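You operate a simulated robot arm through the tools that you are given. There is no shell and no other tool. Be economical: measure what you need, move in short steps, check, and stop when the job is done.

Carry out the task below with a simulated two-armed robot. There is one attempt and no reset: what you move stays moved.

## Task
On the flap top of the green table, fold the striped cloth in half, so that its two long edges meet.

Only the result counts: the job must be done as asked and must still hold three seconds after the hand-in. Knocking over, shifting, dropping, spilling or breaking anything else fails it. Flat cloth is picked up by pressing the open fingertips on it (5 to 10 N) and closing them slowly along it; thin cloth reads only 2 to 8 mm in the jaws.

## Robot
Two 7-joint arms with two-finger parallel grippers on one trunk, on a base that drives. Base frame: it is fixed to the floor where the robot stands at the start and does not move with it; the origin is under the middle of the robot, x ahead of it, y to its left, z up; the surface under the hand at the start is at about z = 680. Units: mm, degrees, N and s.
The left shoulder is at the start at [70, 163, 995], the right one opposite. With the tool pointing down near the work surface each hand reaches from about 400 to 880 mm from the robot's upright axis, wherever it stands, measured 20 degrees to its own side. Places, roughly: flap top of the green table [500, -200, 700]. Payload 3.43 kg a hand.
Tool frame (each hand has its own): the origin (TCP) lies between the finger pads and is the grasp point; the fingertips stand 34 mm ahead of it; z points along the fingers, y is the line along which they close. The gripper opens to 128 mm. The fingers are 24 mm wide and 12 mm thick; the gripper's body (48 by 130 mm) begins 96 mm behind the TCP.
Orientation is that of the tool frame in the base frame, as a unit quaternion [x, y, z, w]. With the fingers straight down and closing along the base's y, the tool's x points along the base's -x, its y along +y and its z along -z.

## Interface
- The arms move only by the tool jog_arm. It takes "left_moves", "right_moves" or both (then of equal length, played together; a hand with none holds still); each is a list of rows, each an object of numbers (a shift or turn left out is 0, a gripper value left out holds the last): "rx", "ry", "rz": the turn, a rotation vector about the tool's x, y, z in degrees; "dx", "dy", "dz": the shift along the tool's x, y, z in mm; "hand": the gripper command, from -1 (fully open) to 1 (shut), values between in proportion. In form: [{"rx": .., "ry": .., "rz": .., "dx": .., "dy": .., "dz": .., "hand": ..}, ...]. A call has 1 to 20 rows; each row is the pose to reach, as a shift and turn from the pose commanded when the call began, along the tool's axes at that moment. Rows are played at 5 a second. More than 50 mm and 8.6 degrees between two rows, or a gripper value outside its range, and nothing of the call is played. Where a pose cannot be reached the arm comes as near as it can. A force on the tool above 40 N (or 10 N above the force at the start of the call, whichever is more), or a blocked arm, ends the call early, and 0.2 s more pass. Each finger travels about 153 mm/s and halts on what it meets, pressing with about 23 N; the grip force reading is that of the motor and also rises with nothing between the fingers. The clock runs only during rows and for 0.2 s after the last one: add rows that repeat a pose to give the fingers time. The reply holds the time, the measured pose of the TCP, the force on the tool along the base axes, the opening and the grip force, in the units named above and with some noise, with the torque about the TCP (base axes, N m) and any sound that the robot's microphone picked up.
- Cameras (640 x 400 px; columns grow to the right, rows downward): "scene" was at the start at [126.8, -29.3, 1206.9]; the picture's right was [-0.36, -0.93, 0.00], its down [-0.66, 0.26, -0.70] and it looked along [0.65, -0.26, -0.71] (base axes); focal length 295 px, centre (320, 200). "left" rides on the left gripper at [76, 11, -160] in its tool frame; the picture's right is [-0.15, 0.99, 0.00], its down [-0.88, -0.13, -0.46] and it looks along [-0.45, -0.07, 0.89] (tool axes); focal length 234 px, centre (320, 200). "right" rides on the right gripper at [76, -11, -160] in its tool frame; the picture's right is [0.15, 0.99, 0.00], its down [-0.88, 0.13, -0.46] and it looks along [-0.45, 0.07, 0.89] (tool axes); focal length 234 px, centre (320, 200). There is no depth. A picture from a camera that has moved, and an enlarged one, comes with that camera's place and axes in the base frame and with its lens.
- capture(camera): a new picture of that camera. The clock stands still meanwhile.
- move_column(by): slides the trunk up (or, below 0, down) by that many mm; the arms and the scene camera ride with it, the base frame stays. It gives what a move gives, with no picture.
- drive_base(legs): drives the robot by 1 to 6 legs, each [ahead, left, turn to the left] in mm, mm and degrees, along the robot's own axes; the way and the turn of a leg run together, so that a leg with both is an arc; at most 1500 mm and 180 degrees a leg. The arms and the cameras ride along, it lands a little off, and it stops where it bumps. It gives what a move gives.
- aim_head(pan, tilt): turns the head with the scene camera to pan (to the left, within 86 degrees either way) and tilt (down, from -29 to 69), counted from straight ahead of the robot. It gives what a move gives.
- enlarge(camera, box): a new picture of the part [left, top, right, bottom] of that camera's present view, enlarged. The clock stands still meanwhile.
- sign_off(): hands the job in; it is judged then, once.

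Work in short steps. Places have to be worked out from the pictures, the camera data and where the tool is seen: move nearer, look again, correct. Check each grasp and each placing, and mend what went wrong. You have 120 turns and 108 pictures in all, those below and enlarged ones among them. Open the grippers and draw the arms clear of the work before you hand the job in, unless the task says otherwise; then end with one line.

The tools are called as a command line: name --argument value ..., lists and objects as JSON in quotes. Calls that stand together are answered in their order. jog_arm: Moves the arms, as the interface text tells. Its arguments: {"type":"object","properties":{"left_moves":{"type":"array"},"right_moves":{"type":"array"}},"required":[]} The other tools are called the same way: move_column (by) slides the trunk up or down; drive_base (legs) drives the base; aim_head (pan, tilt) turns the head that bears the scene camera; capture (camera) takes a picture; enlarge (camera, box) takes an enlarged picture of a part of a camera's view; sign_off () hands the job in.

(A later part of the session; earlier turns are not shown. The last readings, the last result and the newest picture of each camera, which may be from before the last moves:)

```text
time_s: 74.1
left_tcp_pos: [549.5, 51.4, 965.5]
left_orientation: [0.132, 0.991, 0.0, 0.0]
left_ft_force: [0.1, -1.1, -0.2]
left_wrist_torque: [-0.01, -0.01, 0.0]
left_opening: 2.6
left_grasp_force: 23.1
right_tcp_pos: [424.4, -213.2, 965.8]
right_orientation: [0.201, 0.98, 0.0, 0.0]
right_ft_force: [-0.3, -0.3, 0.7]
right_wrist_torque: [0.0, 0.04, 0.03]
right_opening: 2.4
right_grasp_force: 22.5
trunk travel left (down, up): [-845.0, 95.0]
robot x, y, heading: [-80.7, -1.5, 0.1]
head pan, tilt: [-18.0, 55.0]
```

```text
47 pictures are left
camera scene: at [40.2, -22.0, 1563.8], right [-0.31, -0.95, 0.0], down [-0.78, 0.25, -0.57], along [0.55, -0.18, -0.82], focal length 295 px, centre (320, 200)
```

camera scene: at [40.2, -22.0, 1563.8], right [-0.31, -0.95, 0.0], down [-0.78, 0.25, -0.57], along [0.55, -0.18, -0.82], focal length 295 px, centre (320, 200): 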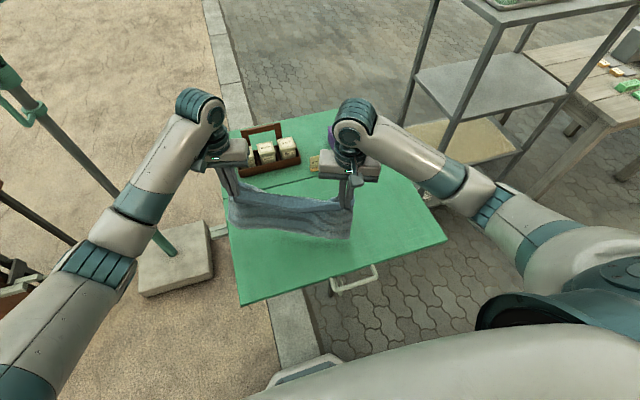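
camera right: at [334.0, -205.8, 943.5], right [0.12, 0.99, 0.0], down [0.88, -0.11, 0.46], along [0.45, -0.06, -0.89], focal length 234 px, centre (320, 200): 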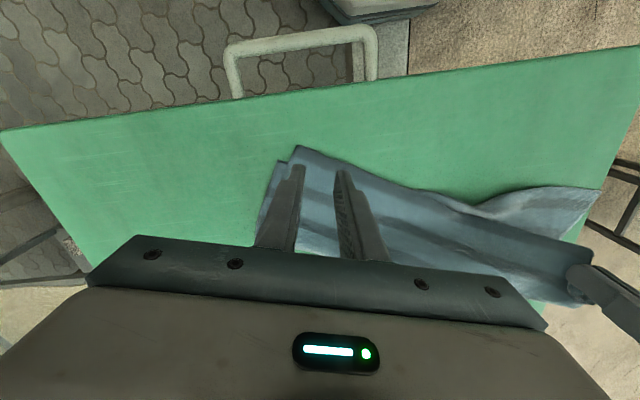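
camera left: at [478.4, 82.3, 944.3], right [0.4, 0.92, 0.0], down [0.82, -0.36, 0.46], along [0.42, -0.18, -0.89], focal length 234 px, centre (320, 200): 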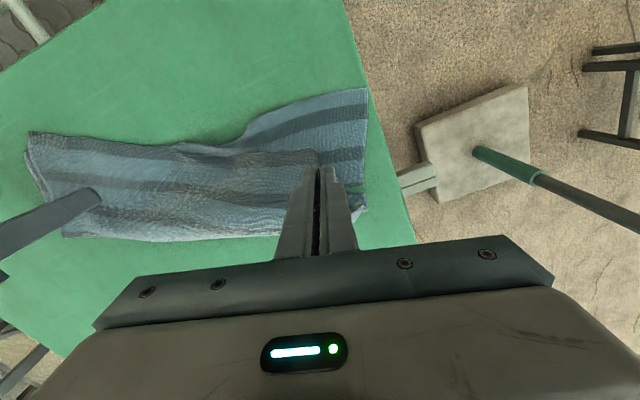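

The cloth is lifting cleanly. I now swing both hands to be level with the table axis, shifted right and nearer to me, keeping their separation about 296 mm.

jog_arm --left_moves '[{"dx": 16, "dy": -9, "rz": -1.2, "dz": -5}, {"dx": 32, "dy": -18, "rz": -2.4, "dz": -10}, {"dx": 48, "dy": -27, "rz": -3.6, "dz": -15}, {"dx": 64, "dy": -36, "rz": -4.8, "dz": -20}, {"dx": 80, "dy": -45, "rz": -6, "dz": -25}, {"dx": 96, "dy": -54, "rz": -7.2, "dz": -30}, {"dx": 112, "dy": -63, "rz": -8.4, "dz": -35}, {"dx": 128, "dy": -72, "rz": -9.6, "dz": -40}, {"dx": 144, "dy": -81, "rz": -10.8, "dz": -45}, {"dx": 159, "dy": -91, "rz": -12, "dz": -50}, {"dx": 159, "dy": -91, "rz": -12, "dz": -50}]' --right_moves '[{"dx": 3.4, "dy": -10, "rz": -2, "dz": -5}, {"dx": 6.8, "dy": -20, "rz": -4, "dz": -10}, {"dx": 10, "dy": -30, "rz": -6, "dz": -15}, {"dx": 13.4, "dy": -40, "rz": -8, "dz": -20}, {"dx": 17, "dy": -50, "rz": -10, "dz": -25}, {"dx": 20, "dy": -60, "rz": -12, "dz": -30}, {"dx": 23.5, "dy": -70, "rz": -14, "dz": -35}, {"dx": 27, "dy": -80, "rz": -16, "dz": -40}, {"dx": 30, "dy": -90, "rz": -18, "dz": -45}, {"dx": 33.6, "dy": -99, "rz": -20, "dz": -50}, {"dx": 33.6, "dy": -99, "rz": -20, "dz": -50}]'

capture --camera "scene"

```text
time_s: 76.5
left_tcp_pos: [371.7, 3.8, 1015.1]
left_orientation: [0.028, 1.0, 0.0, 0.001]
left_ft_force: [-0.2, -0.5, -0.9]
left_wrist_torque: [-0.04, -0.04, -0.02]
left_opening: 2.4
left_grasp_force: 22.8
right_tcp_pos: [354.2, -291.7, 1017.3]
right_orientation: [0.028, 1.0, 0.0, 0.0]
right_ft_force: [0.0, 0.7, 0.0]
right_wrist_torque: [0.02, 0.05, -0.02]
right_opening: 2.3
right_grasp_force: 22.9
trunk travel left (down, up): [-845.0, 95.0]
robot x, y, heading: [-81.5, 2.3, 0.2]
head pan, tilt: [-18.0, 55.0]
```

```text
46 pictures are left
camera scene: at [40.4, -21.5, 1563.8], right [-0.31, -0.95, 0.0], down [-0.78, 0.25, -0.57], along [0.55, -0.18, -0.82], focal length 295 px, centre (320, 200)
```

scene: 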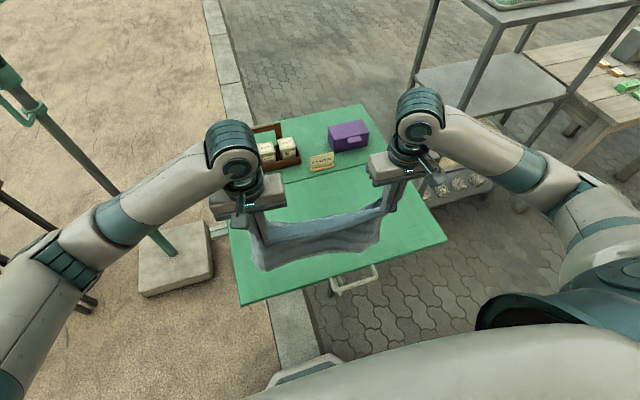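

The cloth hangs from both hands with little tension. I take up a few millimetres of slack and zoom in.

jog_arm --left_moves '[{"dy": 2}, {"dy": 4}, {"dy": 4}]' --right_moves '[{"dy": -2}, {"dy": -4}, {"dy": -4}]'

enlarge --camera "scene" --box '[220, 160, 420, 285]'

```text
time_s: 77.3
left_tcp_pos: [372.4, 7.6, 1015.6]
left_orientation: [0.029, 1.0, -0.001, 0.0]
left_ft_force: [0.2, -7.4, -0.4]
left_wrist_torque: [-0.28, -0.01, 0.03]
left_opening: 2.5
left_grasp_force: 22.9
right_tcp_pos: [354.2, -295.7, 1016.0]
right_orientation: [0.027, 1.0, -0.001, 0.0]
right_ft_force: [-0.3, 7.1, -0.6]
right_wrist_torque: [0.29, 0.02, 0.01]
right_opening: 2.3
right_grasp_force: 22.9
trunk travel left (down, up): [-845.0, 95.0]
robot x, y, heading: [-82.9, 2.0, -0.1]
head pan, tilt: [-18.0, 55.0]
```

```text
3.20 times, centred on (320, 222) of scene
camera zoom: at [39.9, -22.1, 1563.8], right [-0.31, -0.95, 0.0], down [-0.78, 0.25, -0.57], along [0.55, -0.18, -0.82], focal length 944 px, centre (320, 128)
```

zoom: 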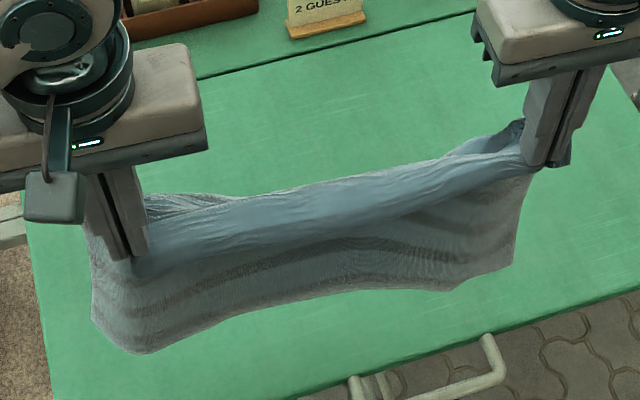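

The lower edge hangs with little distortion. I first raise the hands and lower the trunk (net 66 mm lower), so the arms can reach the far end later.

jog_arm --left_moves '[{"dz": -20}, {"dz": -40}, {"dz": -60}, {"dz": -80}, {"dz": -100}, {"dz": -120}, {"dz": -120}]' --right_moves '[{"dz": -20}, {"dz": -40}, {"dz": -60}, {"dz": -80}, {"dz": -100}, {"dz": -120}, {"dz": -120}]'

move_column --by -190

enlarge --camera "scene" --box '[180, 120, 460, 300]'

```text
time_s: 78.9
left_tcp_pos: [371.6, 8.2, 1134.5]
left_orientation: [0.028, 1.0, 0.0, 0.0]
left_ft_force: [-0.9, -7.3, -0.3]
left_wrist_torque: [-0.25, 0.03, 0.03]
left_opening: 2.6
left_grasp_force: 22.5
right_tcp_pos: [356.0, -295.0, 1137.3]
right_orientation: [0.028, 1.0, 0.0, 0.001]
right_ft_force: [0.4, 7.1, -0.5]
right_wrist_torque: [0.28, -0.01, -0.02]
right_opening: 2.4
right_grasp_force: 23.4
trunk travel left (down, up): [-845.0, 95.0]
robot x, y, heading: [-82.9, -2.1, 0.2]
head pan, tilt: [-18.0, 55.0]
```

```text
time_s: 81.0
left_tcp_pos: [372.1, 7.4, 942.6]
left_orientation: [0.028, 1.0, 0.0, 0.0]
left_ft_force: [-0.2, -7.3, -1.4]
left_wrist_torque: [-0.26, 0.03, 0.03]
left_opening: 2.7
left_grasp_force: 23.8
right_tcp_pos: [354.5, -294.4, 946.5]
right_orientation: [0.029, 1.0, 0.001, 0.001]
right_ft_force: [0.2, 7.1, -1.2]
right_wrist_torque: [0.27, 0.04, 0.0]
right_opening: 2.6
right_grasp_force: 22.8
trunk travel left (down, up): [-655.0, 285.0]
robot x, y, heading: [-80.0, -1.0, 0.1]
head pan, tilt: [-18.0, 55.0]
```

```text
2.22 times, centred on (320, 210) of scene
camera zoom: at [39.7, -21.9, 1373.9], right [-0.31, -0.95, 0.0], down [-0.78, 0.25, -0.57], along [0.55, -0.18, -0.82], focal length 655 px, centre (320, 178)
```

zoom: 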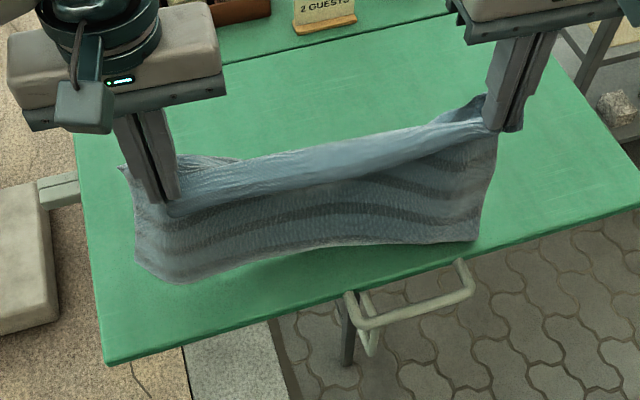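

The free edge is about at the table, just inside its near edge. I lay the cloth down along +x in a long, smooth diagonal.

jog_arm --left_moves '[{"dz": 8, "dx": -3}, {"dz": 17, "dx": -9}, {"dz": 26, "dx": -18}, {"dz": 35, "dx": -27}, {"dz": 44, "dx": -37}, {"dz": 53, "dx": -47}, {"dz": 62, "dx": -58}, {"dz": 71, "dx": -69}, {"dz": 80, "dx": -80}, {"dz": 89, "dx": -91}, {"dz": 98, "dx": -103}, {"dz": 107, "dx": -115}, {"dz": 116, "dx": -127}, {"dz": 125, "dx": -140}, {"dz": 134, "dx": -153}, {"dz": 134, "dx": -153}]' --right_moves '[{"dz": 8, "dx": -3}, {"dz": 17, "dx": -9}, {"dz": 26, "dx": -18}, {"dz": 35, "dx": -27}, {"dz": 44, "dx": -37}, {"dz": 53, "dx": -47}, {"dz": 62, "dx": -58}, {"dz": 71, "dx": -69}, {"dz": 80, "dx": -80}, {"dz": 89, "dx": -91}, {"dz": 98, "dx": -103}, {"dz": 107, "dx": -115}, {"dz": 116, "dx": -127}, {"dz": 125, "dx": -140}, {"dz": 134, "dx": -153}, {"dz": 134, "dx": -153}]'

enlarge --camera "scene" --box '[180, 120, 460, 300]'

```text
time_s: 84.4
left_tcp_pos: [523.5, -1.5, 808.3]
left_orientation: [0.028, 1.0, 0.001, 0.0]
left_ft_force: [0.4, -5.7, -0.4]
left_wrist_torque: [-0.19, -0.03, 0.02]
left_opening: 2.5
left_grasp_force: 23.0
right_tcp_pos: [508.9, -304.1, 813.2]
right_orientation: [0.028, 1.0, 0.0, 0.0]
right_ft_force: [0.1, 6.0, 0.5]
right_wrist_torque: [0.23, 0.0, 0.0]
right_opening: 2.4
right_grasp_force: 22.8
trunk travel left (down, up): [-655.0, 285.0]
robot x, y, heading: [-80.2, -2.2, -0.2]
head pan, tilt: [-18.0, 55.0]
```

```text
2.22 times, centred on (320, 210) of scene
camera zoom: at [39.4, -21.9, 1373.9], right [-0.31, -0.95, 0.0], down [-0.78, 0.25, -0.57], along [0.55, -0.18, -0.82], focal length 655 px, centre (320, 178)
```

zoom: 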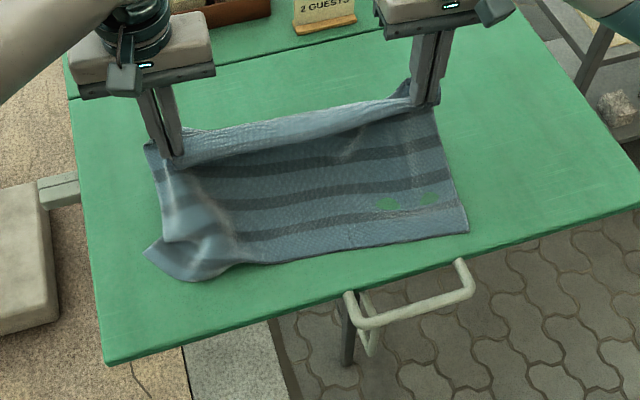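

The right and middle lie flat, while the left corner is a bit curled. I continue forward and down so dragging straightens the columns.

jog_arm --left_moves '[{"dz": 6, "dx": -12}, {"dz": 12, "dx": -24}, {"dz": 18, "dx": -36}, {"dz": 24, "dx": -48}, {"dz": 30, "dx": -60}, {"dz": 36, "dx": -72}, {"dz": 43, "dx": -84}, {"dz": 50, "dx": -96}, {"dz": 57, "dx": -108}, {"dz": 64, "dx": -120}, {"dz": 70, "dx": -132}, {"dz": 74, "dx": -142}, {"dz": 74, "dx": -142}]' --right_moves '[{"dz": 6, "dx": -12}, {"dz": 12, "dx": -24}, {"dz": 18, "dx": -36}, {"dz": 24, "dx": -48}, {"dz": 30, "dx": -60}, {"dz": 36, "dx": -72}, {"dz": 43, "dx": -84}, {"dz": 50, "dx": -96}, {"dz": 57, "dx": -108}, {"dz": 64, "dx": -120}, {"dz": 70, "dx": -132}, {"dz": 76, "dx": -142}, {"dz": 76, "dx": -142}]'

enlarge --camera "scene" --box '[180, 120, 460, 300]'

```text
time_s: 87.2
left_tcp_pos: [666.4, -9.3, 737.0]
left_orientation: [0.029, 1.0, 0.001, 0.0]
left_ft_force: [-0.4, -6.2, 0.4]
left_wrist_torque: [-0.2, 0.01, 0.06]
left_opening: 2.6
left_grasp_force: 23.8
right_tcp_pos: [649.1, -312.8, 738.0]
right_orientation: [0.028, 1.0, 0.0, 0.0]
right_ft_force: [0.3, 5.0, -0.3]
right_wrist_torque: [0.2, 0.01, 0.02]
right_opening: 2.5
right_grasp_force: 22.9
trunk travel left (down, up): [-655.0, 285.0]
robot x, y, heading: [-80.3, -2.3, -0.2]
head pan, tilt: [-18.0, 55.0]
```

```text
2.22 times, centred on (320, 210) of scene
camera zoom: at [39.7, -21.8, 1373.9], right [-0.31, -0.95, 0.0], down [-0.78, 0.25, -0.57], along [0.55, -0.18, -0.82], focal length 655 px, centre (320, 178)
```

zoom: 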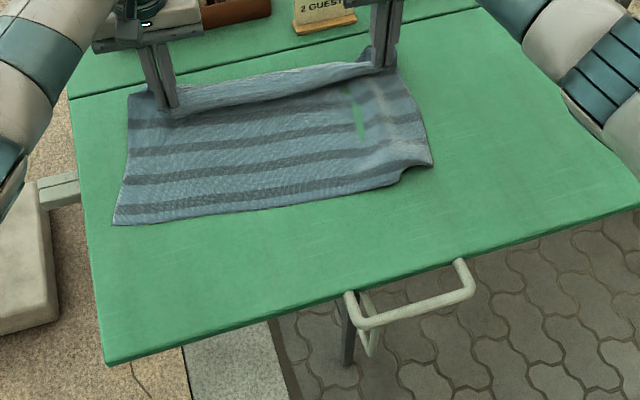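

The free edge is now nearly straight, from (517,89) to (480,-318). I lift the held edge up and back over in a high arc so the lower half isn't dragged, stopping above the free edge to measure.

jog_arm --left_moves '[{"dz": -15, "dx": 2}, {"dz": -30, "dx": 5}, {"dz": -45, "dx": 9}, {"dz": -60, "dx": 14}, {"dz": -73, "dx": 21}, {"dz": -83, "dx": 30}, {"dz": -90, "dx": 41}, {"dz": -94, "dx": 54}, {"dz": -94, "dx": 67}, {"dz": -90, "dx": 80}, {"dz": -82, "dx": 92}, {"dz": -72, "dx": 103}, {"dz": -60, "dx": 113}, {"dz": -48, "dx": 121}, {"dz": -48, "dx": 121}]' --right_moves '[{"dz": -15, "dx": 2}, {"dz": -30, "dx": 5}, {"dz": -45, "dx": 9}, {"dz": -60, "dx": 14}, {"dz": -73, "dx": 21}, {"dz": -83, "dx": 30}, {"dz": -90, "dx": 41}, {"dz": -94, "dx": 54}, {"dz": -94, "dx": 67}, {"dz": -90, "dx": 80}, {"dz": -82, "dx": 92}, {"dz": -72, "dx": 104}, {"dz": -60, "dx": 116}, {"dz": -48, "dx": 128}, {"dz": -48, "dx": 128}]'

enlarge --camera "scene" --box '[180, 120, 460, 300]'

capture --camera "left"

capture --camera "right"

```text
time_s: 90.4
left_tcp_pos: [546.0, -0.3, 782.4]
left_orientation: [0.028, 1.0, 0.0, 0.0]
left_ft_force: [-0.5, -10.1, -0.3]
left_wrist_torque: [-0.34, 0.02, 0.11]
left_opening: 2.6
left_grasp_force: 23.0
right_tcp_pos: [522.3, -305.5, 785.0]
right_orientation: [0.028, 1.0, 0.0, 0.0]
right_ft_force: [1.0, 9.4, -0.1]
right_wrist_torque: [0.35, 0.01, 0.06]
right_opening: 2.3
right_grasp_force: 23.3
trunk travel left (down, up): [-655.0, 285.0]
robot x, y, heading: [-79.0, 0.7, -0.0]
head pan, tilt: [-18.0, 55.0]
```

```text
2.22 times, centred on (320, 210) of scene
camera zoom: at [40.2, -21.9, 1373.8], right [-0.31, -0.95, 0.0], down [-0.78, 0.25, -0.57], along [0.55, -0.18, -0.82], focal length 655 px, centre (320, 178)
```

zoom: 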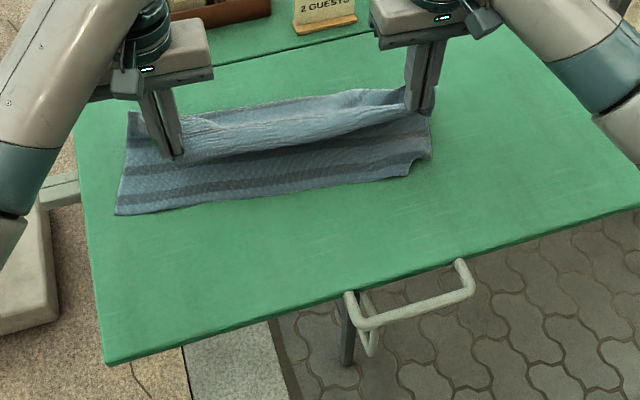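

```text
40 pictures are left
camera left: at [470.7, 15.4, 941.7], right [0.2, 0.98, 0.0], down [0.87, -0.18, 0.46], along [0.45, -0.09, -0.89], focal length 234 px, centre (320, 200)
```

left: 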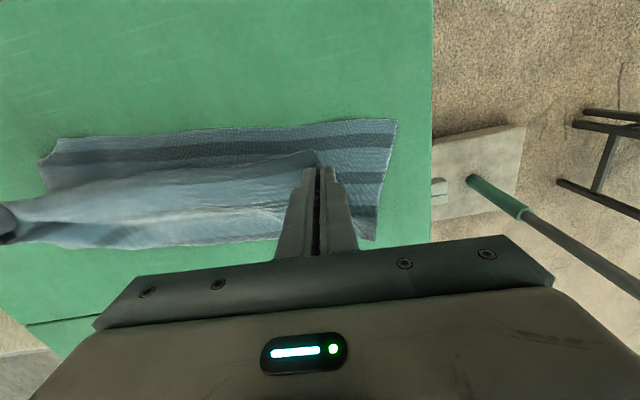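

```text
39 pictures are left
camera right: at [446.0, -312.0, 944.7], right [-0.09, 1.0, 0.0], down [0.89, 0.08, 0.46], along [0.45, 0.04, -0.89], focal length 234 px, centre (320, 200)
```

right: 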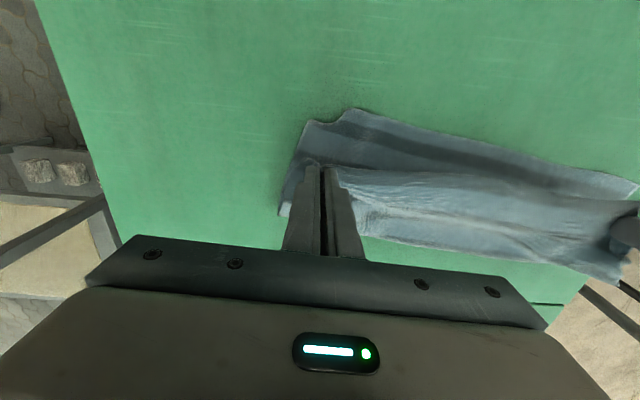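

The lower edge is straight, with corners at (525,89) and about (478,-320), but the upper layer sits about 30 mm too far right. I shift both hands +y while raised, then carry them back and lower straight down.

jog_arm --left_moves '[{"dz": -8, "dy": 8}, {"dz": -14, "dy": 16}, {"dz": -16, "dy": 24, "dx": 4}, {"dz": -14, "dy": 30, "dx": 9}, {"dz": -6, "dy": 30, "dx": 12}, {"dz": 6, "dy": 30, "dx": 13}, {"dz": 18, "dy": 30, "dx": 13}, {"dz": 30, "dy": 30, "dx": 13}, {"dz": 42, "dy": 30, "dx": 13}, {"dz": 42, "dy": 30, "dx": 13}]' --right_moves '[{"dz": -8, "dy": 8, "dx": 4}, {"dz": -14, "dy": 16, "dx": 12}, {"dz": -16, "dy": 24, "dx": 20}, {"dz": -14, "dy": 30, "dx": 28}, {"dz": -6, "dy": 30, "dx": 33}, {"dz": 6, "dy": 30, "dx": 34}, {"dz": 18, "dy": 30, "dx": 34}, {"dz": 30, "dy": 30, "dx": 34}, {"dz": 44, "dy": 30, "dx": 34}, {"dz": 44, "dy": 30, "dx": 34}]'

capture --camera "left"

capture --camera "right"

```text
time_s: 92.6
left_tcp_pos: [535.6, 27.4, 742.4]
left_orientation: [0.029, 1.0, 0.001, 0.0]
left_ft_force: [-1.1, -6.6, 0.1]
left_wrist_torque: [-0.24, 0.04, 0.0]
left_opening: 2.9
left_grasp_force: 22.8
right_tcp_pos: [489.7, -273.5, 740.9]
right_orientation: [0.028, 1.0, 0.0, 0.001]
right_ft_force: [0.5, 6.6, -0.9]
right_wrist_torque: [0.27, -0.02, 0.03]
right_opening: 2.4
right_grasp_force: 22.9
trunk travel left (down, up): [-655.0, 285.0]
robot x, y, heading: [-79.9, -0.1, 0.2]
head pan, tilt: [-18.0, 55.0]
```

```text
38 pictures are left
camera left: at [460.1, 44.4, 900.9], right [0.2, 0.98, 0.0], down [0.87, -0.18, 0.46], along [0.45, -0.09, -0.89], focal length 234 px, centre (320, 200)
```

left: 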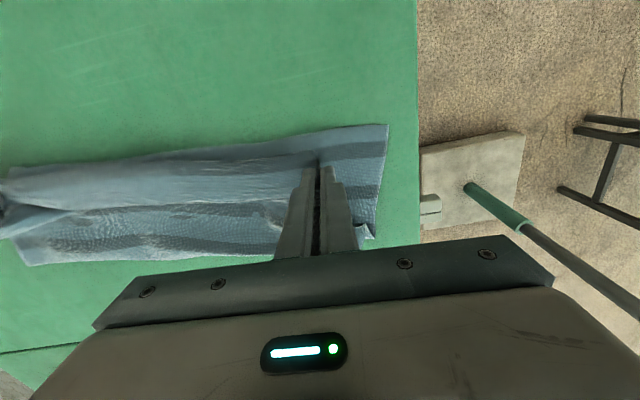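

```text
37 pictures are left
camera right: at [413.4, -279.7, 901.3], right [-0.09, 1.0, 0.0], down [0.89, 0.08, 0.46], along [0.45, 0.04, -0.89], focal length 234 px, centre (320, 200)
```

right: 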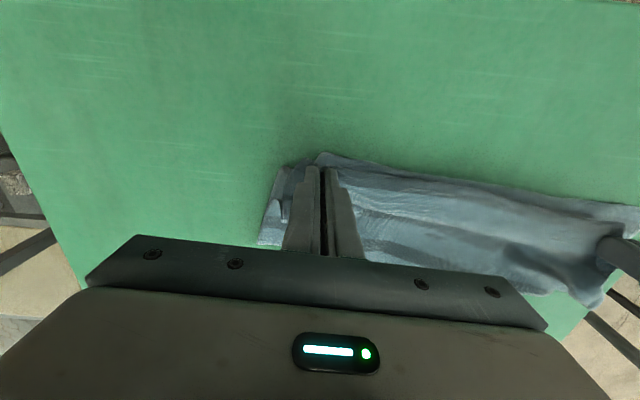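

On the right the edges coincide, while the left is about 10 mm short. I shift the left 9 mm more and lower both to the cloth.

jog_arm --left_moves '[{"dx": 5, "dz": 2}, {"dx": 9, "dz": 6}, {"dx": 9, "dz": 12}, {"dx": 9, "dz": 18}, {"dx": 9, "dz": 22}, {"dx": 9, "dz": 22}]' --right_moves '[{"dz": 2}, {"dz": 6}, {"dz": 12}, {"dz": 18}, {"dz": 21}, {"dz": 21}]'

enlarge --camera "left" --box '[200, 90, 440, 240]'

enlarge --camera "right" --box '[220, 100, 460, 250]'

```text
time_s: 94.0
left_tcp_pos: [525.7, 28.4, 720.0]
left_orientation: [0.028, 1.0, 0.0, 0.0]
left_ft_force: [-0.5, -8.2, 0.5]
left_wrist_torque: [-0.28, 0.04, 0.03]
left_opening: 2.7
left_grasp_force: 22.6
right_tcp_pos: [489.4, -272.2, 718.7]
right_orientation: [0.028, 1.0, 0.0, 0.001]
right_ft_force: [0.9, 7.0, 1.1]
right_wrist_torque: [0.29, -0.05, 0.06]
right_opening: 2.2
right_grasp_force: 23.1
trunk travel left (down, up): [-655.0, 285.0]
robot x, y, heading: [-80.6, -0.8, 0.1]
head pan, tilt: [-18.0, 55.0]
```

```text
2.67 times, centred on (320, 165) of left
camera zoom: at [451.2, 45.6, 879.1], right [0.2, 0.98, 0.0], down [0.87, -0.18, 0.46], along [0.45, -0.09, -0.89], focal length 624 px, centre (320, 293)
```

zoom: 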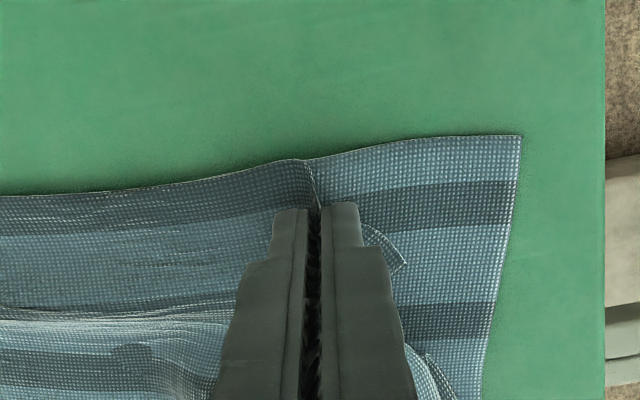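

```text
2.67 times, centred on (340, 175) of right
camera zoom: at [413.3, -279.1, 879.5], right [-0.09, 1.0, 0.0], down [0.89, 0.08, 0.46], along [0.45, 0.04, -0.89], focal length 624 px, centre (267, 267)
```

zoom: 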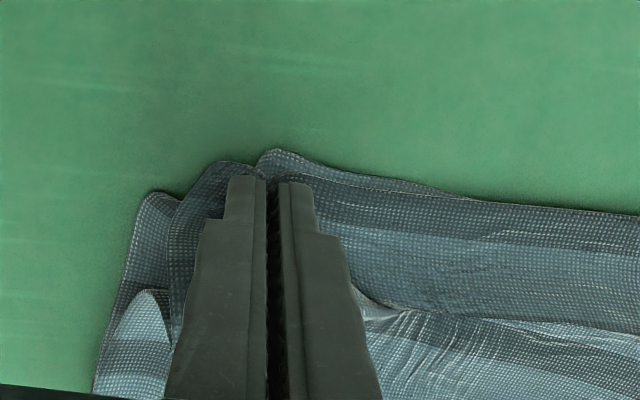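

The edges meet at both grips. I open slowly with light pressure so the fingertips spread the gathered corners outward.

jog_arm --left_moves '[{"dz": 1}, {"dz": 2}, {"dz": 2, "hand": 0.95}, {"dz": 2, "hand": 0.9}, {"dz": 2, "hand": 0.85}, {"dz": 2, "hand": 0.8}, {"dz": 2, "hand": 0.75}, {"dz": 2, "hand": 0.7}, {"dz": 2, "hand": 0.65}, {"dz": 2, "hand": 0.6}, {"dz": 2, "hand": 0.55}, {"dz": 2, "hand": 0.5}, {"dz": 2, "hand": 0.45}, {"dz": 2, "hand": 0.4}, {"dz": 2, "hand": 0.35}, {"dz": 2, "hand": 0.3}, {"dz": 2, "hand": 0.25}, {"dz": 2, "hand": 0.2}]' --right_moves '[{"dz": 0.5}, {"dz": 1}, {"dz": 1, "hand": 0.95}, {"dz": 1, "hand": 0.9}, {"dz": 1, "hand": 0.85}, {"dz": 1, "hand": 0.8}, {"dz": 1, "hand": 0.75}, {"dz": 1, "hand": 0.7}, {"dz": 1, "hand": 0.65}, {"dz": 1, "hand": 0.6}, {"dz": 1, "hand": 0.55}, {"dz": 1, "hand": 0.5}, {"dz": 1, "hand": 0.45}, {"dz": 1, "hand": 0.4}, {"dz": 1, "hand": 0.35}, {"dz": 1, "hand": 0.3}, {"dz": 1, "hand": 0.25}, {"dz": 1, "hand": 0.2}]'

enlarge --camera "left" --box '[200, 90, 440, 240]'

enlarge --camera "right" --box '[220, 100, 460, 250]'

```text
time_s: 97.8
left_tcp_pos: [525.0, 30.7, 717.3]
left_orientation: [0.028, 1.0, 0.001, 0.0]
left_ft_force: [0.4, 0.2, 1.1]
left_wrist_torque: [-0.01, 0.0, 0.01]
left_opening: 50.9
left_grasp_force: 0.1
right_tcp_pos: [490.5, -272.6, 718.9]
right_orientation: [0.028, 1.0, 0.0, -0.001]
right_ft_force: [-0.2, 0.2, 0.2]
right_wrist_torque: [0.01, -0.01, -0.01]
right_opening: 51.2
right_grasp_force: 0.0
trunk travel left (down, up): [-655.0, 285.0]
robot x, y, heading: [-77.7, -3.1, 0.0]
head pan, tilt: [-18.0, 55.0]
```

```text
2.67 times, centred on (320, 165) of left
camera zoom: at [450.5, 45.6, 876.5], right [0.2, 0.98, 0.0], down [0.87, -0.18, 0.46], along [0.45, -0.09, -0.89], focal length 624 px, centre (320, 293)
```

zoom: 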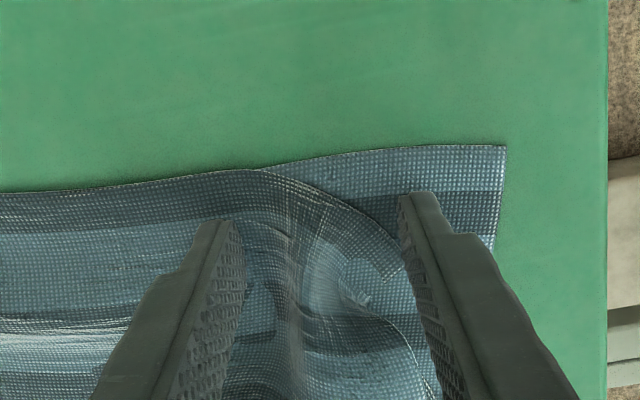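

```text
2.67 times, centred on (340, 175) of right
camera zoom: at [413.8, -279.4, 878.6], right [-0.09, 1.0, 0.0], down [0.89, 0.08, 0.46], along [0.45, 0.04, -0.89], focal length 624 px, centre (267, 267)
```

zoom: 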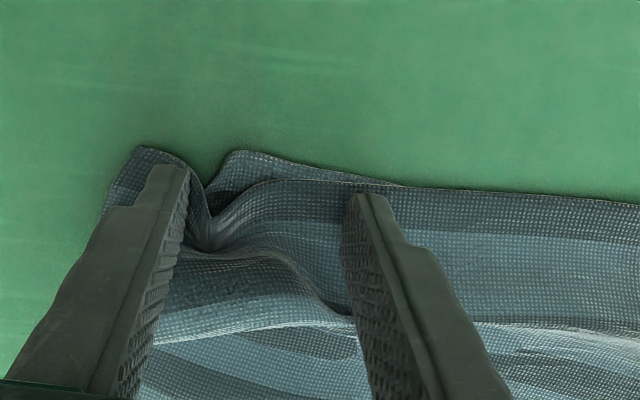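

Both are released, though the left upper corner lags back in a curve. I lift clear and look at the whole cloth.

jog_arm --left_moves '[{"dz": -15}, {"dz": -45}, {"dz": -90}, {"dz": -120, "dy": 30}, {"dz": -130, "dy": 70}, {"dz": -130, "dy": 110}, {"dz": -130, "dy": 110}]' --right_moves '[{"dz": -15}, {"dz": -45}, {"dz": -90}, {"dz": -120, "dy": -30}, {"dz": -130, "dy": -70}, {"dz": -130, "dy": -110}, {"dz": -130, "dy": -110}]'

enlarge --camera "scene" --box '[220, 140, 420, 260]'

enlarge --camera "left" --box '[0, 80, 320, 260]'

enlarge --camera "right" --box '[320, 80, 640, 260]'

```text
time_s: 99.4
left_tcp_pos: [533.5, 139.9, 848.9]
left_orientation: [0.03, 1.0, 0.0, 0.0]
left_ft_force: [0.1, -0.2, 0.4]
left_wrist_torque: [0.01, -0.04, 0.01]
left_opening: 51.2
left_grasp_force: 0.1
right_tcp_pos: [482.7, -383.9, 849.1]
right_orientation: [0.028, 1.0, 0.0, 0.0]
right_ft_force: [1.3, -0.7, 0.2]
right_wrist_torque: [0.0, 0.06, 0.0]
right_opening: 51.2
right_grasp_force: 0.0
trunk travel left (down, up): [-655.0, 285.0]
robot x, y, heading: [-78.8, -2.5, -0.1]
head pan, tilt: [-18.0, 55.0]
```

```text
3.20 times, centred on (320, 200) of scene
camera zoom: at [40.5, -21.9, 1373.8], right [-0.31, -0.95, 0.0], down [-0.78, 0.25, -0.57], along [0.55, -0.18, -0.82], focal length 944 px, centre (320, 200)
```

zoom: 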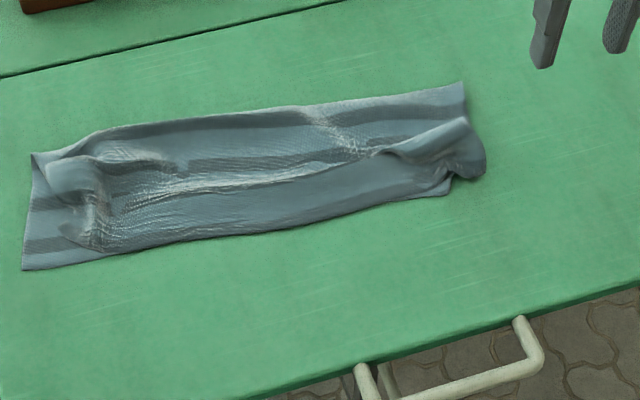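

```text
2.00 times, centred on (160, 170) of left
camera zoom: at [459.6, 155.9, 1006.8], right [0.2, 0.98, 0.0], down [0.87, -0.18, 0.46], along [0.45, -0.09, -0.89], focal length 468 px, centre (640, 260)
```

zoom: 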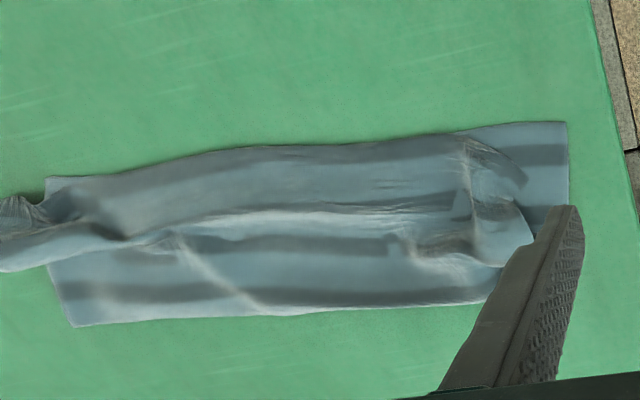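

```text
2.00 times, centred on (480, 170) of right
camera zoom: at [407.6, -390.4, 1008.9], right [-0.09, 1.0, 0.0], down [0.89, 0.08, 0.46], along [0.45, 0.04, -0.89], focal length 468 px, centre (0, 260)
```

zoom: 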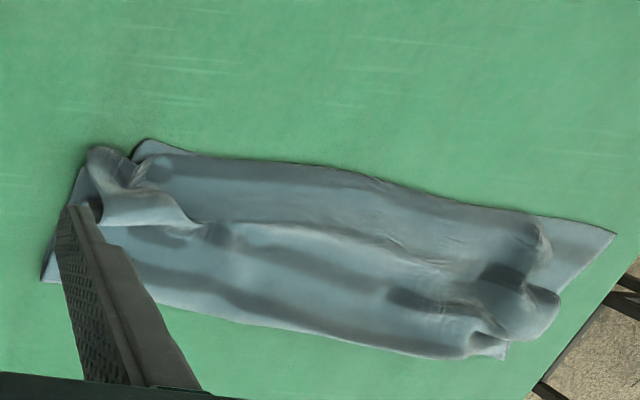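

The edges align along most of the length, but the left upper corner is drawn in and there is a ridge. I take a close look at the left end.

jog_arm --left_moves '[{"dy": -30, "dz": 5, "dx": 20}, {"dy": -60, "dz": 10, "dx": 40}, {"dy": -70, "dz": 10, "dx": 60}, {"dy": -70, "dz": 10, "dx": 60}]'

enlarge --camera "left" --box '[190, 130, 430, 280]'

enlarge --camera "scene" --box '[220, 165, 300, 230]'

```text
time_s: 100.4
left_tcp_pos: [470.2, 71.8, 838.0]
left_orientation: [0.029, 1.0, 0.001, 0.0]
left_ft_force: [0.1, -0.1, 0.1]
left_wrist_torque: [0.02, -0.01, 0.0]
left_opening: 50.9
left_grasp_force: 0.1
right_tcp_pos: [483.3, -384.0, 849.2]
right_orientation: [0.028, 1.0, 0.0, 0.001]
right_ft_force: [-0.7, 1.1, -0.4]
right_wrist_torque: [-0.01, 0.03, 0.03]
right_opening: 51.0
right_grasp_force: 0.2
trunk travel left (down, up): [-655.0, 285.0]
robot x, y, heading: [-81.2, 1.7, -0.2]
head pan, tilt: [-18.0, 55.0]
```

```text
2.67 times, centred on (310, 205) of left
camera zoom: at [395.0, 88.6, 996.1], right [0.2, 0.98, 0.0], down [0.87, -0.18, 0.45], along [0.45, -0.09, -0.89], focal length 624 px, centre (347, 187)
```

zoom: 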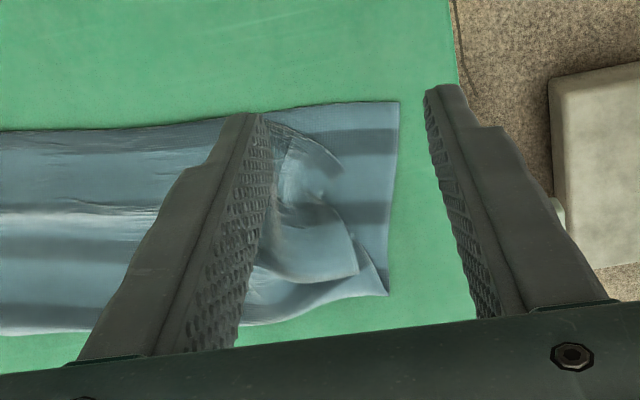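

```text
6.15 times, centred on (260, 198) of scene
camera zoom: at [40.3, -22.1, 1373.8], right [-0.31, -0.95, 0.0], down [-0.78, 0.25, -0.57], along [0.55, -0.18, -0.82], focal length 1815 px, centre (689, 215)
```

zoom: 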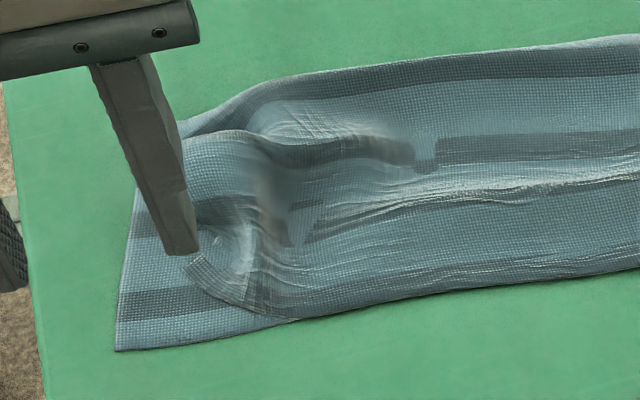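

The left upper corner is only drawn in: its tip is at about (541,44), while the lower corner is at (515,89). I will press on it lightly with closed fingertips and drag it out toward the lower corner.

jog_arm --left_moves '[{"dx": -30, "dy": -12, "hand": 0.6}, {"dx": -60, "dy": -26, "dz": 20, "hand": 1}, {"dx": -77, "dy": -34, "dz": 50, "hand": 1}, {"dx": -77, "dy": -34, "dz": 85, "hand": 1}, {"dx": -77, "dy": -34, "dz": 105}, {"dx": -77, "dy": -34, "dz": 114}, {"dx": -77, "dy": -34, "dz": 117}, {"dx": -77, "dy": -34, "dz": 119}, {"dx": -77, "dy": -34, "dz": 119}]'

enlarge --camera "left" --box '[200, 90, 440, 240]'

```text
time_s: 102.4
left_tcp_pos: [544.4, 34.0, 720.8]
left_orientation: [0.028, 1.0, 0.0, 0.0]
left_ft_force: [0.0, -0.2, 0.1]
left_wrist_torque: [0.01, -0.05, 0.03]
left_opening: 0.2
left_grasp_force: 23.1
right_tcp_pos: [483.2, -384.2, 849.4]
right_orientation: [0.027, 1.0, 0.0, 0.001]
right_ft_force: [0.0, 0.4, -0.9]
right_wrist_torque: [-0.02, -0.01, 0.0]
right_opening: 51.2
right_grasp_force: 0.1
trunk travel left (down, up): [-655.0, 285.0]
robot x, y, heading: [-82.8, 3.5, -0.2]
head pan, tilt: [-18.0, 55.0]
```

```text
2.67 times, centred on (320, 165) of left
camera zoom: at [468.8, 50.0, 877.9], right [0.2, 0.98, 0.0], down [0.87, -0.18, 0.46], along [0.45, -0.09, -0.89], focal length 624 px, centre (320, 293)
```

zoom: 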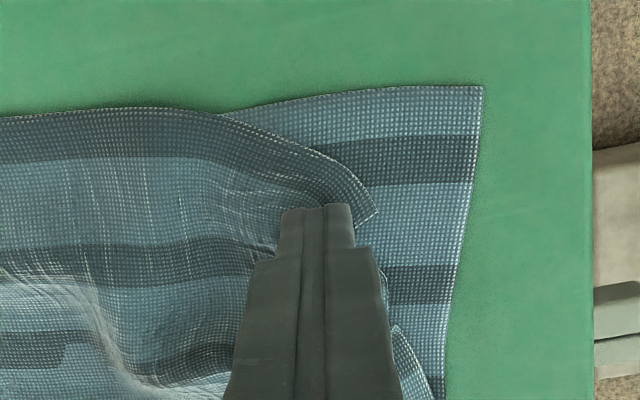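

The upper corner is clearly visible just ahead of the fingertips, needing about (-31,+37) mm. I press gently and drag it in small steps.

jog_arm --left_moves '[{"dz": 2}, {"dz": 3.5}, {"dz": 4}, {"dz": 4, "dx": 3, "dy": 3}, {"dz": 4, "dx": 6, "dy": 6}, {"dz": 4, "dx": 9, "dy": 9}, {"dz": 4, "dx": 12, "dy": 12}, {"dz": 4, "dx": 15, "dy": 15}, {"dz": 4, "dx": 15, "dy": 15}]'

enlarge --camera "left" --box '[200, 90, 440, 240]'

```text
time_s: 104.4
left_tcp_pos: [528.5, 50.5, 715.7]
left_orientation: [0.028, 1.0, 0.0, 0.0]
left_ft_force: [0.9, -0.4, 6.6]
left_wrist_torque: [-0.01, -0.05, 0.01]
left_opening: 0.0
left_grasp_force: 23.3
right_tcp_pos: [483.1, -383.4, 849.6]
right_orientation: [0.028, 1.0, 0.0, 0.0]
right_ft_force: [0.3, -0.1, 0.8]
right_wrist_torque: [-0.03, 0.0, -0.04]
right_opening: 51.3
right_grasp_force: 0.0
trunk travel left (down, up): [-655.0, 285.0]
robot x, y, heading: [-75.4, -2.8, -0.2]
head pan, tilt: [-18.0, 55.0]
```

```text
2.67 times, centred on (320, 165) of left
camera zoom: at [454.3, 65.6, 873.4], right [0.2, 0.98, 0.0], down [0.87, -0.18, 0.46], along [0.45, -0.09, -0.89], focal length 624 px, centre (320, 293)
```

zoom: 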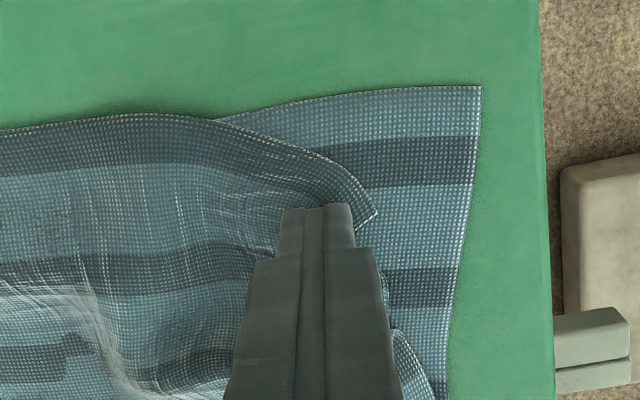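

Press-dragging moves both layers together, so I will pinch just the upper layer near its corner instead. I lift, open to about 37 mm, shift inward and press.

jog_arm --left_moves '[{"dz": -8}, {"dz": -10, "dy": -10, "hand": 0.42}, {"dz": -10, "dy": -10, "hand": 0.42}, {"dz": -3, "dy": -10}, {"dz": 0, "dy": -10}, {"dz": 1, "dy": -10}, {"dz": 1, "dy": -10}]'

enlarge --camera "left" --box '[200, 90, 440, 240]'

```text
time_s: 106.0
left_tcp_pos: [527.9, 38.8, 713.4]
left_orientation: [0.028, 1.0, 0.0, 0.0]
left_ft_force: [0.4, 0.9, 6.3]
left_wrist_torque: [0.11, -0.02, 0.02]
left_opening: 37.5
left_grasp_force: 0.3
right_tcp_pos: [483.3, -383.9, 849.1]
right_orientation: [0.027, 1.0, 0.0, 0.0]
right_ft_force: [-0.5, -0.1, -0.6]
right_wrist_torque: [0.0, 0.04, 0.0]
right_opening: 50.8
right_grasp_force: 0.0
trunk travel left (down, up): [-655.0, 285.0]
robot x, y, heading: [-80.5, -0.1, -0.0]
head pan, tilt: [-18.0, 55.0]
```

```text
2.67 times, centred on (320, 165) of left
camera zoom: at [453.3, 55.7, 873.2], right [0.2, 0.98, 0.0], down [0.87, -0.18, 0.46], along [0.45, -0.09, -0.89], focal length 624 px, centre (320, 293)
```

zoom: 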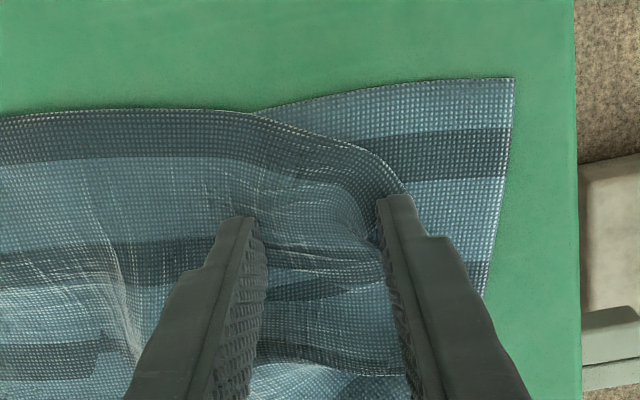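

The outer finger sits on the corner tip at 6 N. I close slowly.

jog_arm --left_moves '[{"hand": 0.46}, {"hand": 0.5}, {"hand": 0.54}, {"hand": 0.58}, {"hand": 0.62}, {"hand": 0.66}, {"hand": 0.7}, {"hand": 0.74}, {"hand": 0.78}, {"hand": 0.82}, {"hand": 0.86}, {"hand": 0.9}, {"hand": 0.94}, {"hand": 0.98}, {"hand": 1}, {"hand": 1}, {"hand": 1}, {"hand": 1, "dz": -6}, {"hand": 1, "dz": -14}, {"hand": 1, "dz": -14}]'

enlarge --camera "left" --box '[200, 90, 440, 240]'

```text
time_s: 110.2
left_tcp_pos: [528.0, 39.8, 729.5]
left_orientation: [0.027, 1.0, 0.0, 0.0]
left_ft_force: [0.2, -0.6, 0.0]
left_wrist_torque: [-0.02, -0.02, -0.01]
left_opening: 2.5
left_grasp_force: 23.4
right_tcp_pos: [483.2, -384.1, 849.3]
right_orientation: [0.028, 1.0, 0.0, 0.0]
right_ft_force: [0.4, -0.1, 0.3]
right_wrist_torque: [0.03, -0.02, -0.01]
right_opening: 51.3
right_grasp_force: 0.1
trunk travel left (down, up): [-655.0, 285.0]
robot x, y, heading: [-80.4, -0.6, 0.1]
head pan, tilt: [-18.0, 55.0]
```

```text
2.67 times, centred on (320, 165) of left
camera zoom: at [453.3, 55.6, 887.5], right [0.2, 0.98, 0.0], down [0.87, -0.18, 0.46], along [0.45, -0.09, -0.89], focal length 624 px, centre (320, 293)
```

zoom: 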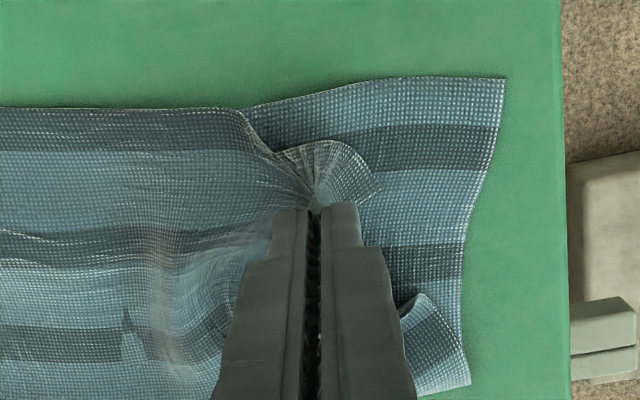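

The upper corner is gripped alone (2.5 mm). Before pulling it out, I anchor the folded cloth by pressing with the right hand near (540,-230).

jog_arm --right_moves '[{"dy": 40, "dx": -12}, {"dy": 80, "dx": -24}, {"dy": 120, "dx": -36, "dz": 20}, {"dy": 157, "dx": -48, "dz": 40}, {"dy": 157, "dx": -48, "dz": 80}, {"dy": 157, "dx": -48, "dz": 115}, {"dy": 157, "dx": -48, "dz": 128}, {"dy": 157, "dx": -48, "dz": 133}, {"dy": 157, "dx": -48, "dz": 135}, {"dy": 157, "dx": -48, "dz": 135}]'

```text
time_s: 112.4
left_tcp_pos: [528.6, 39.2, 730.0]
left_orientation: [0.028, 1.0, 0.001, 0.0]
left_ft_force: [0.3, 1.7, 0.0]
left_wrist_torque: [-0.02, 0.0, 0.02]
left_opening: 2.2
left_grasp_force: 23.0
right_tcp_pos: [540.8, -227.8, 715.1]
right_orientation: [0.029, 1.0, 0.0, 0.0]
right_ft_force: [0.3, -1.3, 6.8]
right_wrist_torque: [-0.01, -0.05, 0.02]
right_opening: 51.0
right_grasp_force: 0.0
trunk travel left (down, up): [-655.0, 285.0]
robot x, y, heading: [-81.6, 1.0, 0.1]
head pan, tilt: [-18.0, 55.0]
```

The anchor presses with 6.8 N. I pull the upper corner out toward the lower corner.

jog_arm --left_moves '[{"dz": -4, "dx": 4, "dy": 5}, {"dz": -6, "dx": 9, "dy": 11}, {"dz": -6, "dx": 15, "dy": 18}, {"dz": -6, "dx": 21, "dy": 25}, {"dz": -6, "dx": 28, "dy": 32}, {"dz": -6, "dx": 34, "dy": 38}, {"dz": -6, "dx": 34, "dy": 38}]'

enlarge --camera "left" --box '[160, 70, 480, 270]'

enlarge --camera "scene" --box '[200, 130, 420, 260]'

```text
time_s: 114.0
left_tcp_pos: [494.8, 80.7, 735.2]
left_orientation: [0.028, 1.0, 0.0, 0.0]
left_ft_force: [0.1, -3.2, 0.3]
left_wrist_torque: [-0.09, -0.02, 0.11]
left_opening: 2.5
left_grasp_force: 22.9
right_tcp_pos: [540.2, -229.2, 715.0]
right_orientation: [0.028, 1.0, 0.0, 0.0]
right_ft_force: [-1.5, 2.8, 7.2]
right_wrist_torque: [0.09, 0.0, 0.04]
right_opening: 51.9
right_grasp_force: 0.5
trunk travel left (down, up): [-655.0, 285.0]
robot x, y, heading: [-81.4, -1.2, 0.0]
head pan, tilt: [-18.0, 55.0]
```

```text
2.00 times, centred on (320, 170) of left
camera zoom: at [420.8, 96.9, 893.2], right [0.2, 0.98, 0.0], down [0.87, -0.18, 0.46], along [0.45, -0.09, -0.89], focal length 468 px, centre (320, 260)
```

zoom: 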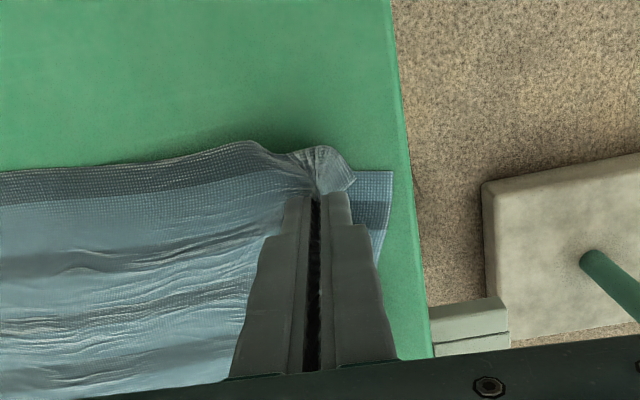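

```text
2.91 times, centred on (310, 195) of scene
camera zoom: at [39.2, -21.8, 1373.9], right [-0.31, -0.95, 0.0], down [-0.78, 0.25, -0.57], along [0.55, -0.18, -0.82], focal length 858 px, centre (349, 214)
```

zoom: 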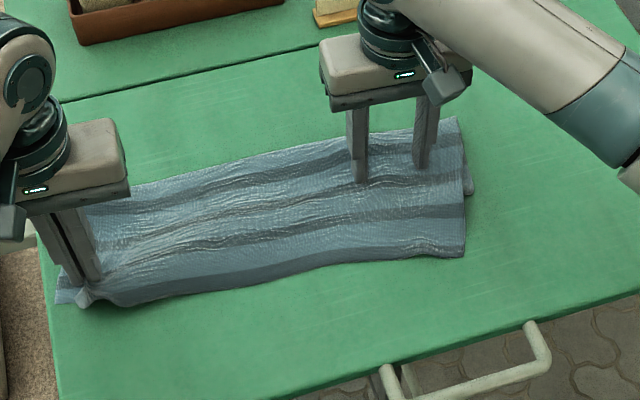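

The upper layer is now taut and smooth, and the right end lines up well. The left corner overshoots about 15 mm toward me, so I move it back slightly, lower it and open slowly.

jog_arm --left_moves '[{"dx": -5, "dy": 2, "dz": 3}, {"dx": -10, "dy": 4, "dz": 8}, {"dx": -13, "dy": 4, "dz": 13}, {"dx": -13, "dy": 4, "dz": 17}, {"dx": -13, "dy": 4, "dz": 18.5}, {"dx": -13, "dy": 4, "dz": 18.5, "hand": 0.94}, {"dx": -13, "dy": 4, "dz": 18.5, "hand": 0.88}, {"dx": -13, "dy": 4, "dz": 18.5, "hand": 0.82}, {"dx": -13, "dy": 4, "dz": 18.5, "hand": 0.76}, {"dx": -13, "dy": 4, "dz": 18.5, "hand": 0.7}, {"dx": -13, "dy": 4, "dz": 18.5, "hand": 0.64}, {"dx": -13, "dy": 4, "dz": 18.5, "hand": 0.58}, {"dx": -13, "dy": 4, "dz": 18.5, "hand": 0.52}, {"dx": -13, "dy": 4, "dz": 18.5, "hand": 0.46}, {"dx": -13, "dy": 4, "dz": 18.5, "hand": 0.4}]'

enlarge --camera "left" --box '[160, 70, 480, 270]'

```text
time_s: 117.2
left_tcp_pos: [509.2, 85.0, 715.6]
left_orientation: [0.028, 1.0, -0.001, 0.0]
left_ft_force: [0.2, -1.1, 2.1]
left_wrist_torque: [-0.02, -0.03, 0.01]
left_opening: 37.7
left_grasp_force: 0.0
right_tcp_pos: [539.9, -228.4, 714.0]
right_orientation: [0.028, 1.0, 0.0, -0.001]
right_ft_force: [-0.2, -0.1, 2.9]
right_wrist_torque: [0.0, 0.03, -0.03]
right_opening: 51.1
right_grasp_force: 0.0
trunk travel left (down, up): [-655.0, 285.0]
robot x, y, heading: [-81.2, 1.4, -0.3]
head pan, tilt: [-18.0, 55.0]
```

```text
2.00 times, centred on (320, 170) of left
camera zoom: at [434.2, 99.9, 874.4], right [0.2, 0.98, 0.0], down [0.87, -0.18, 0.46], along [0.45, -0.09, -0.89], focal length 468 px, centre (320, 260)
```

zoom: 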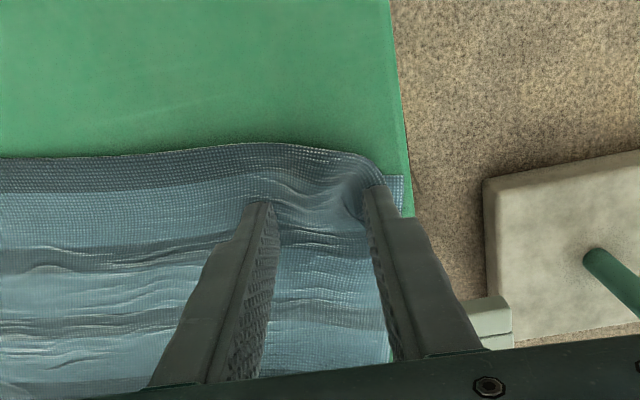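

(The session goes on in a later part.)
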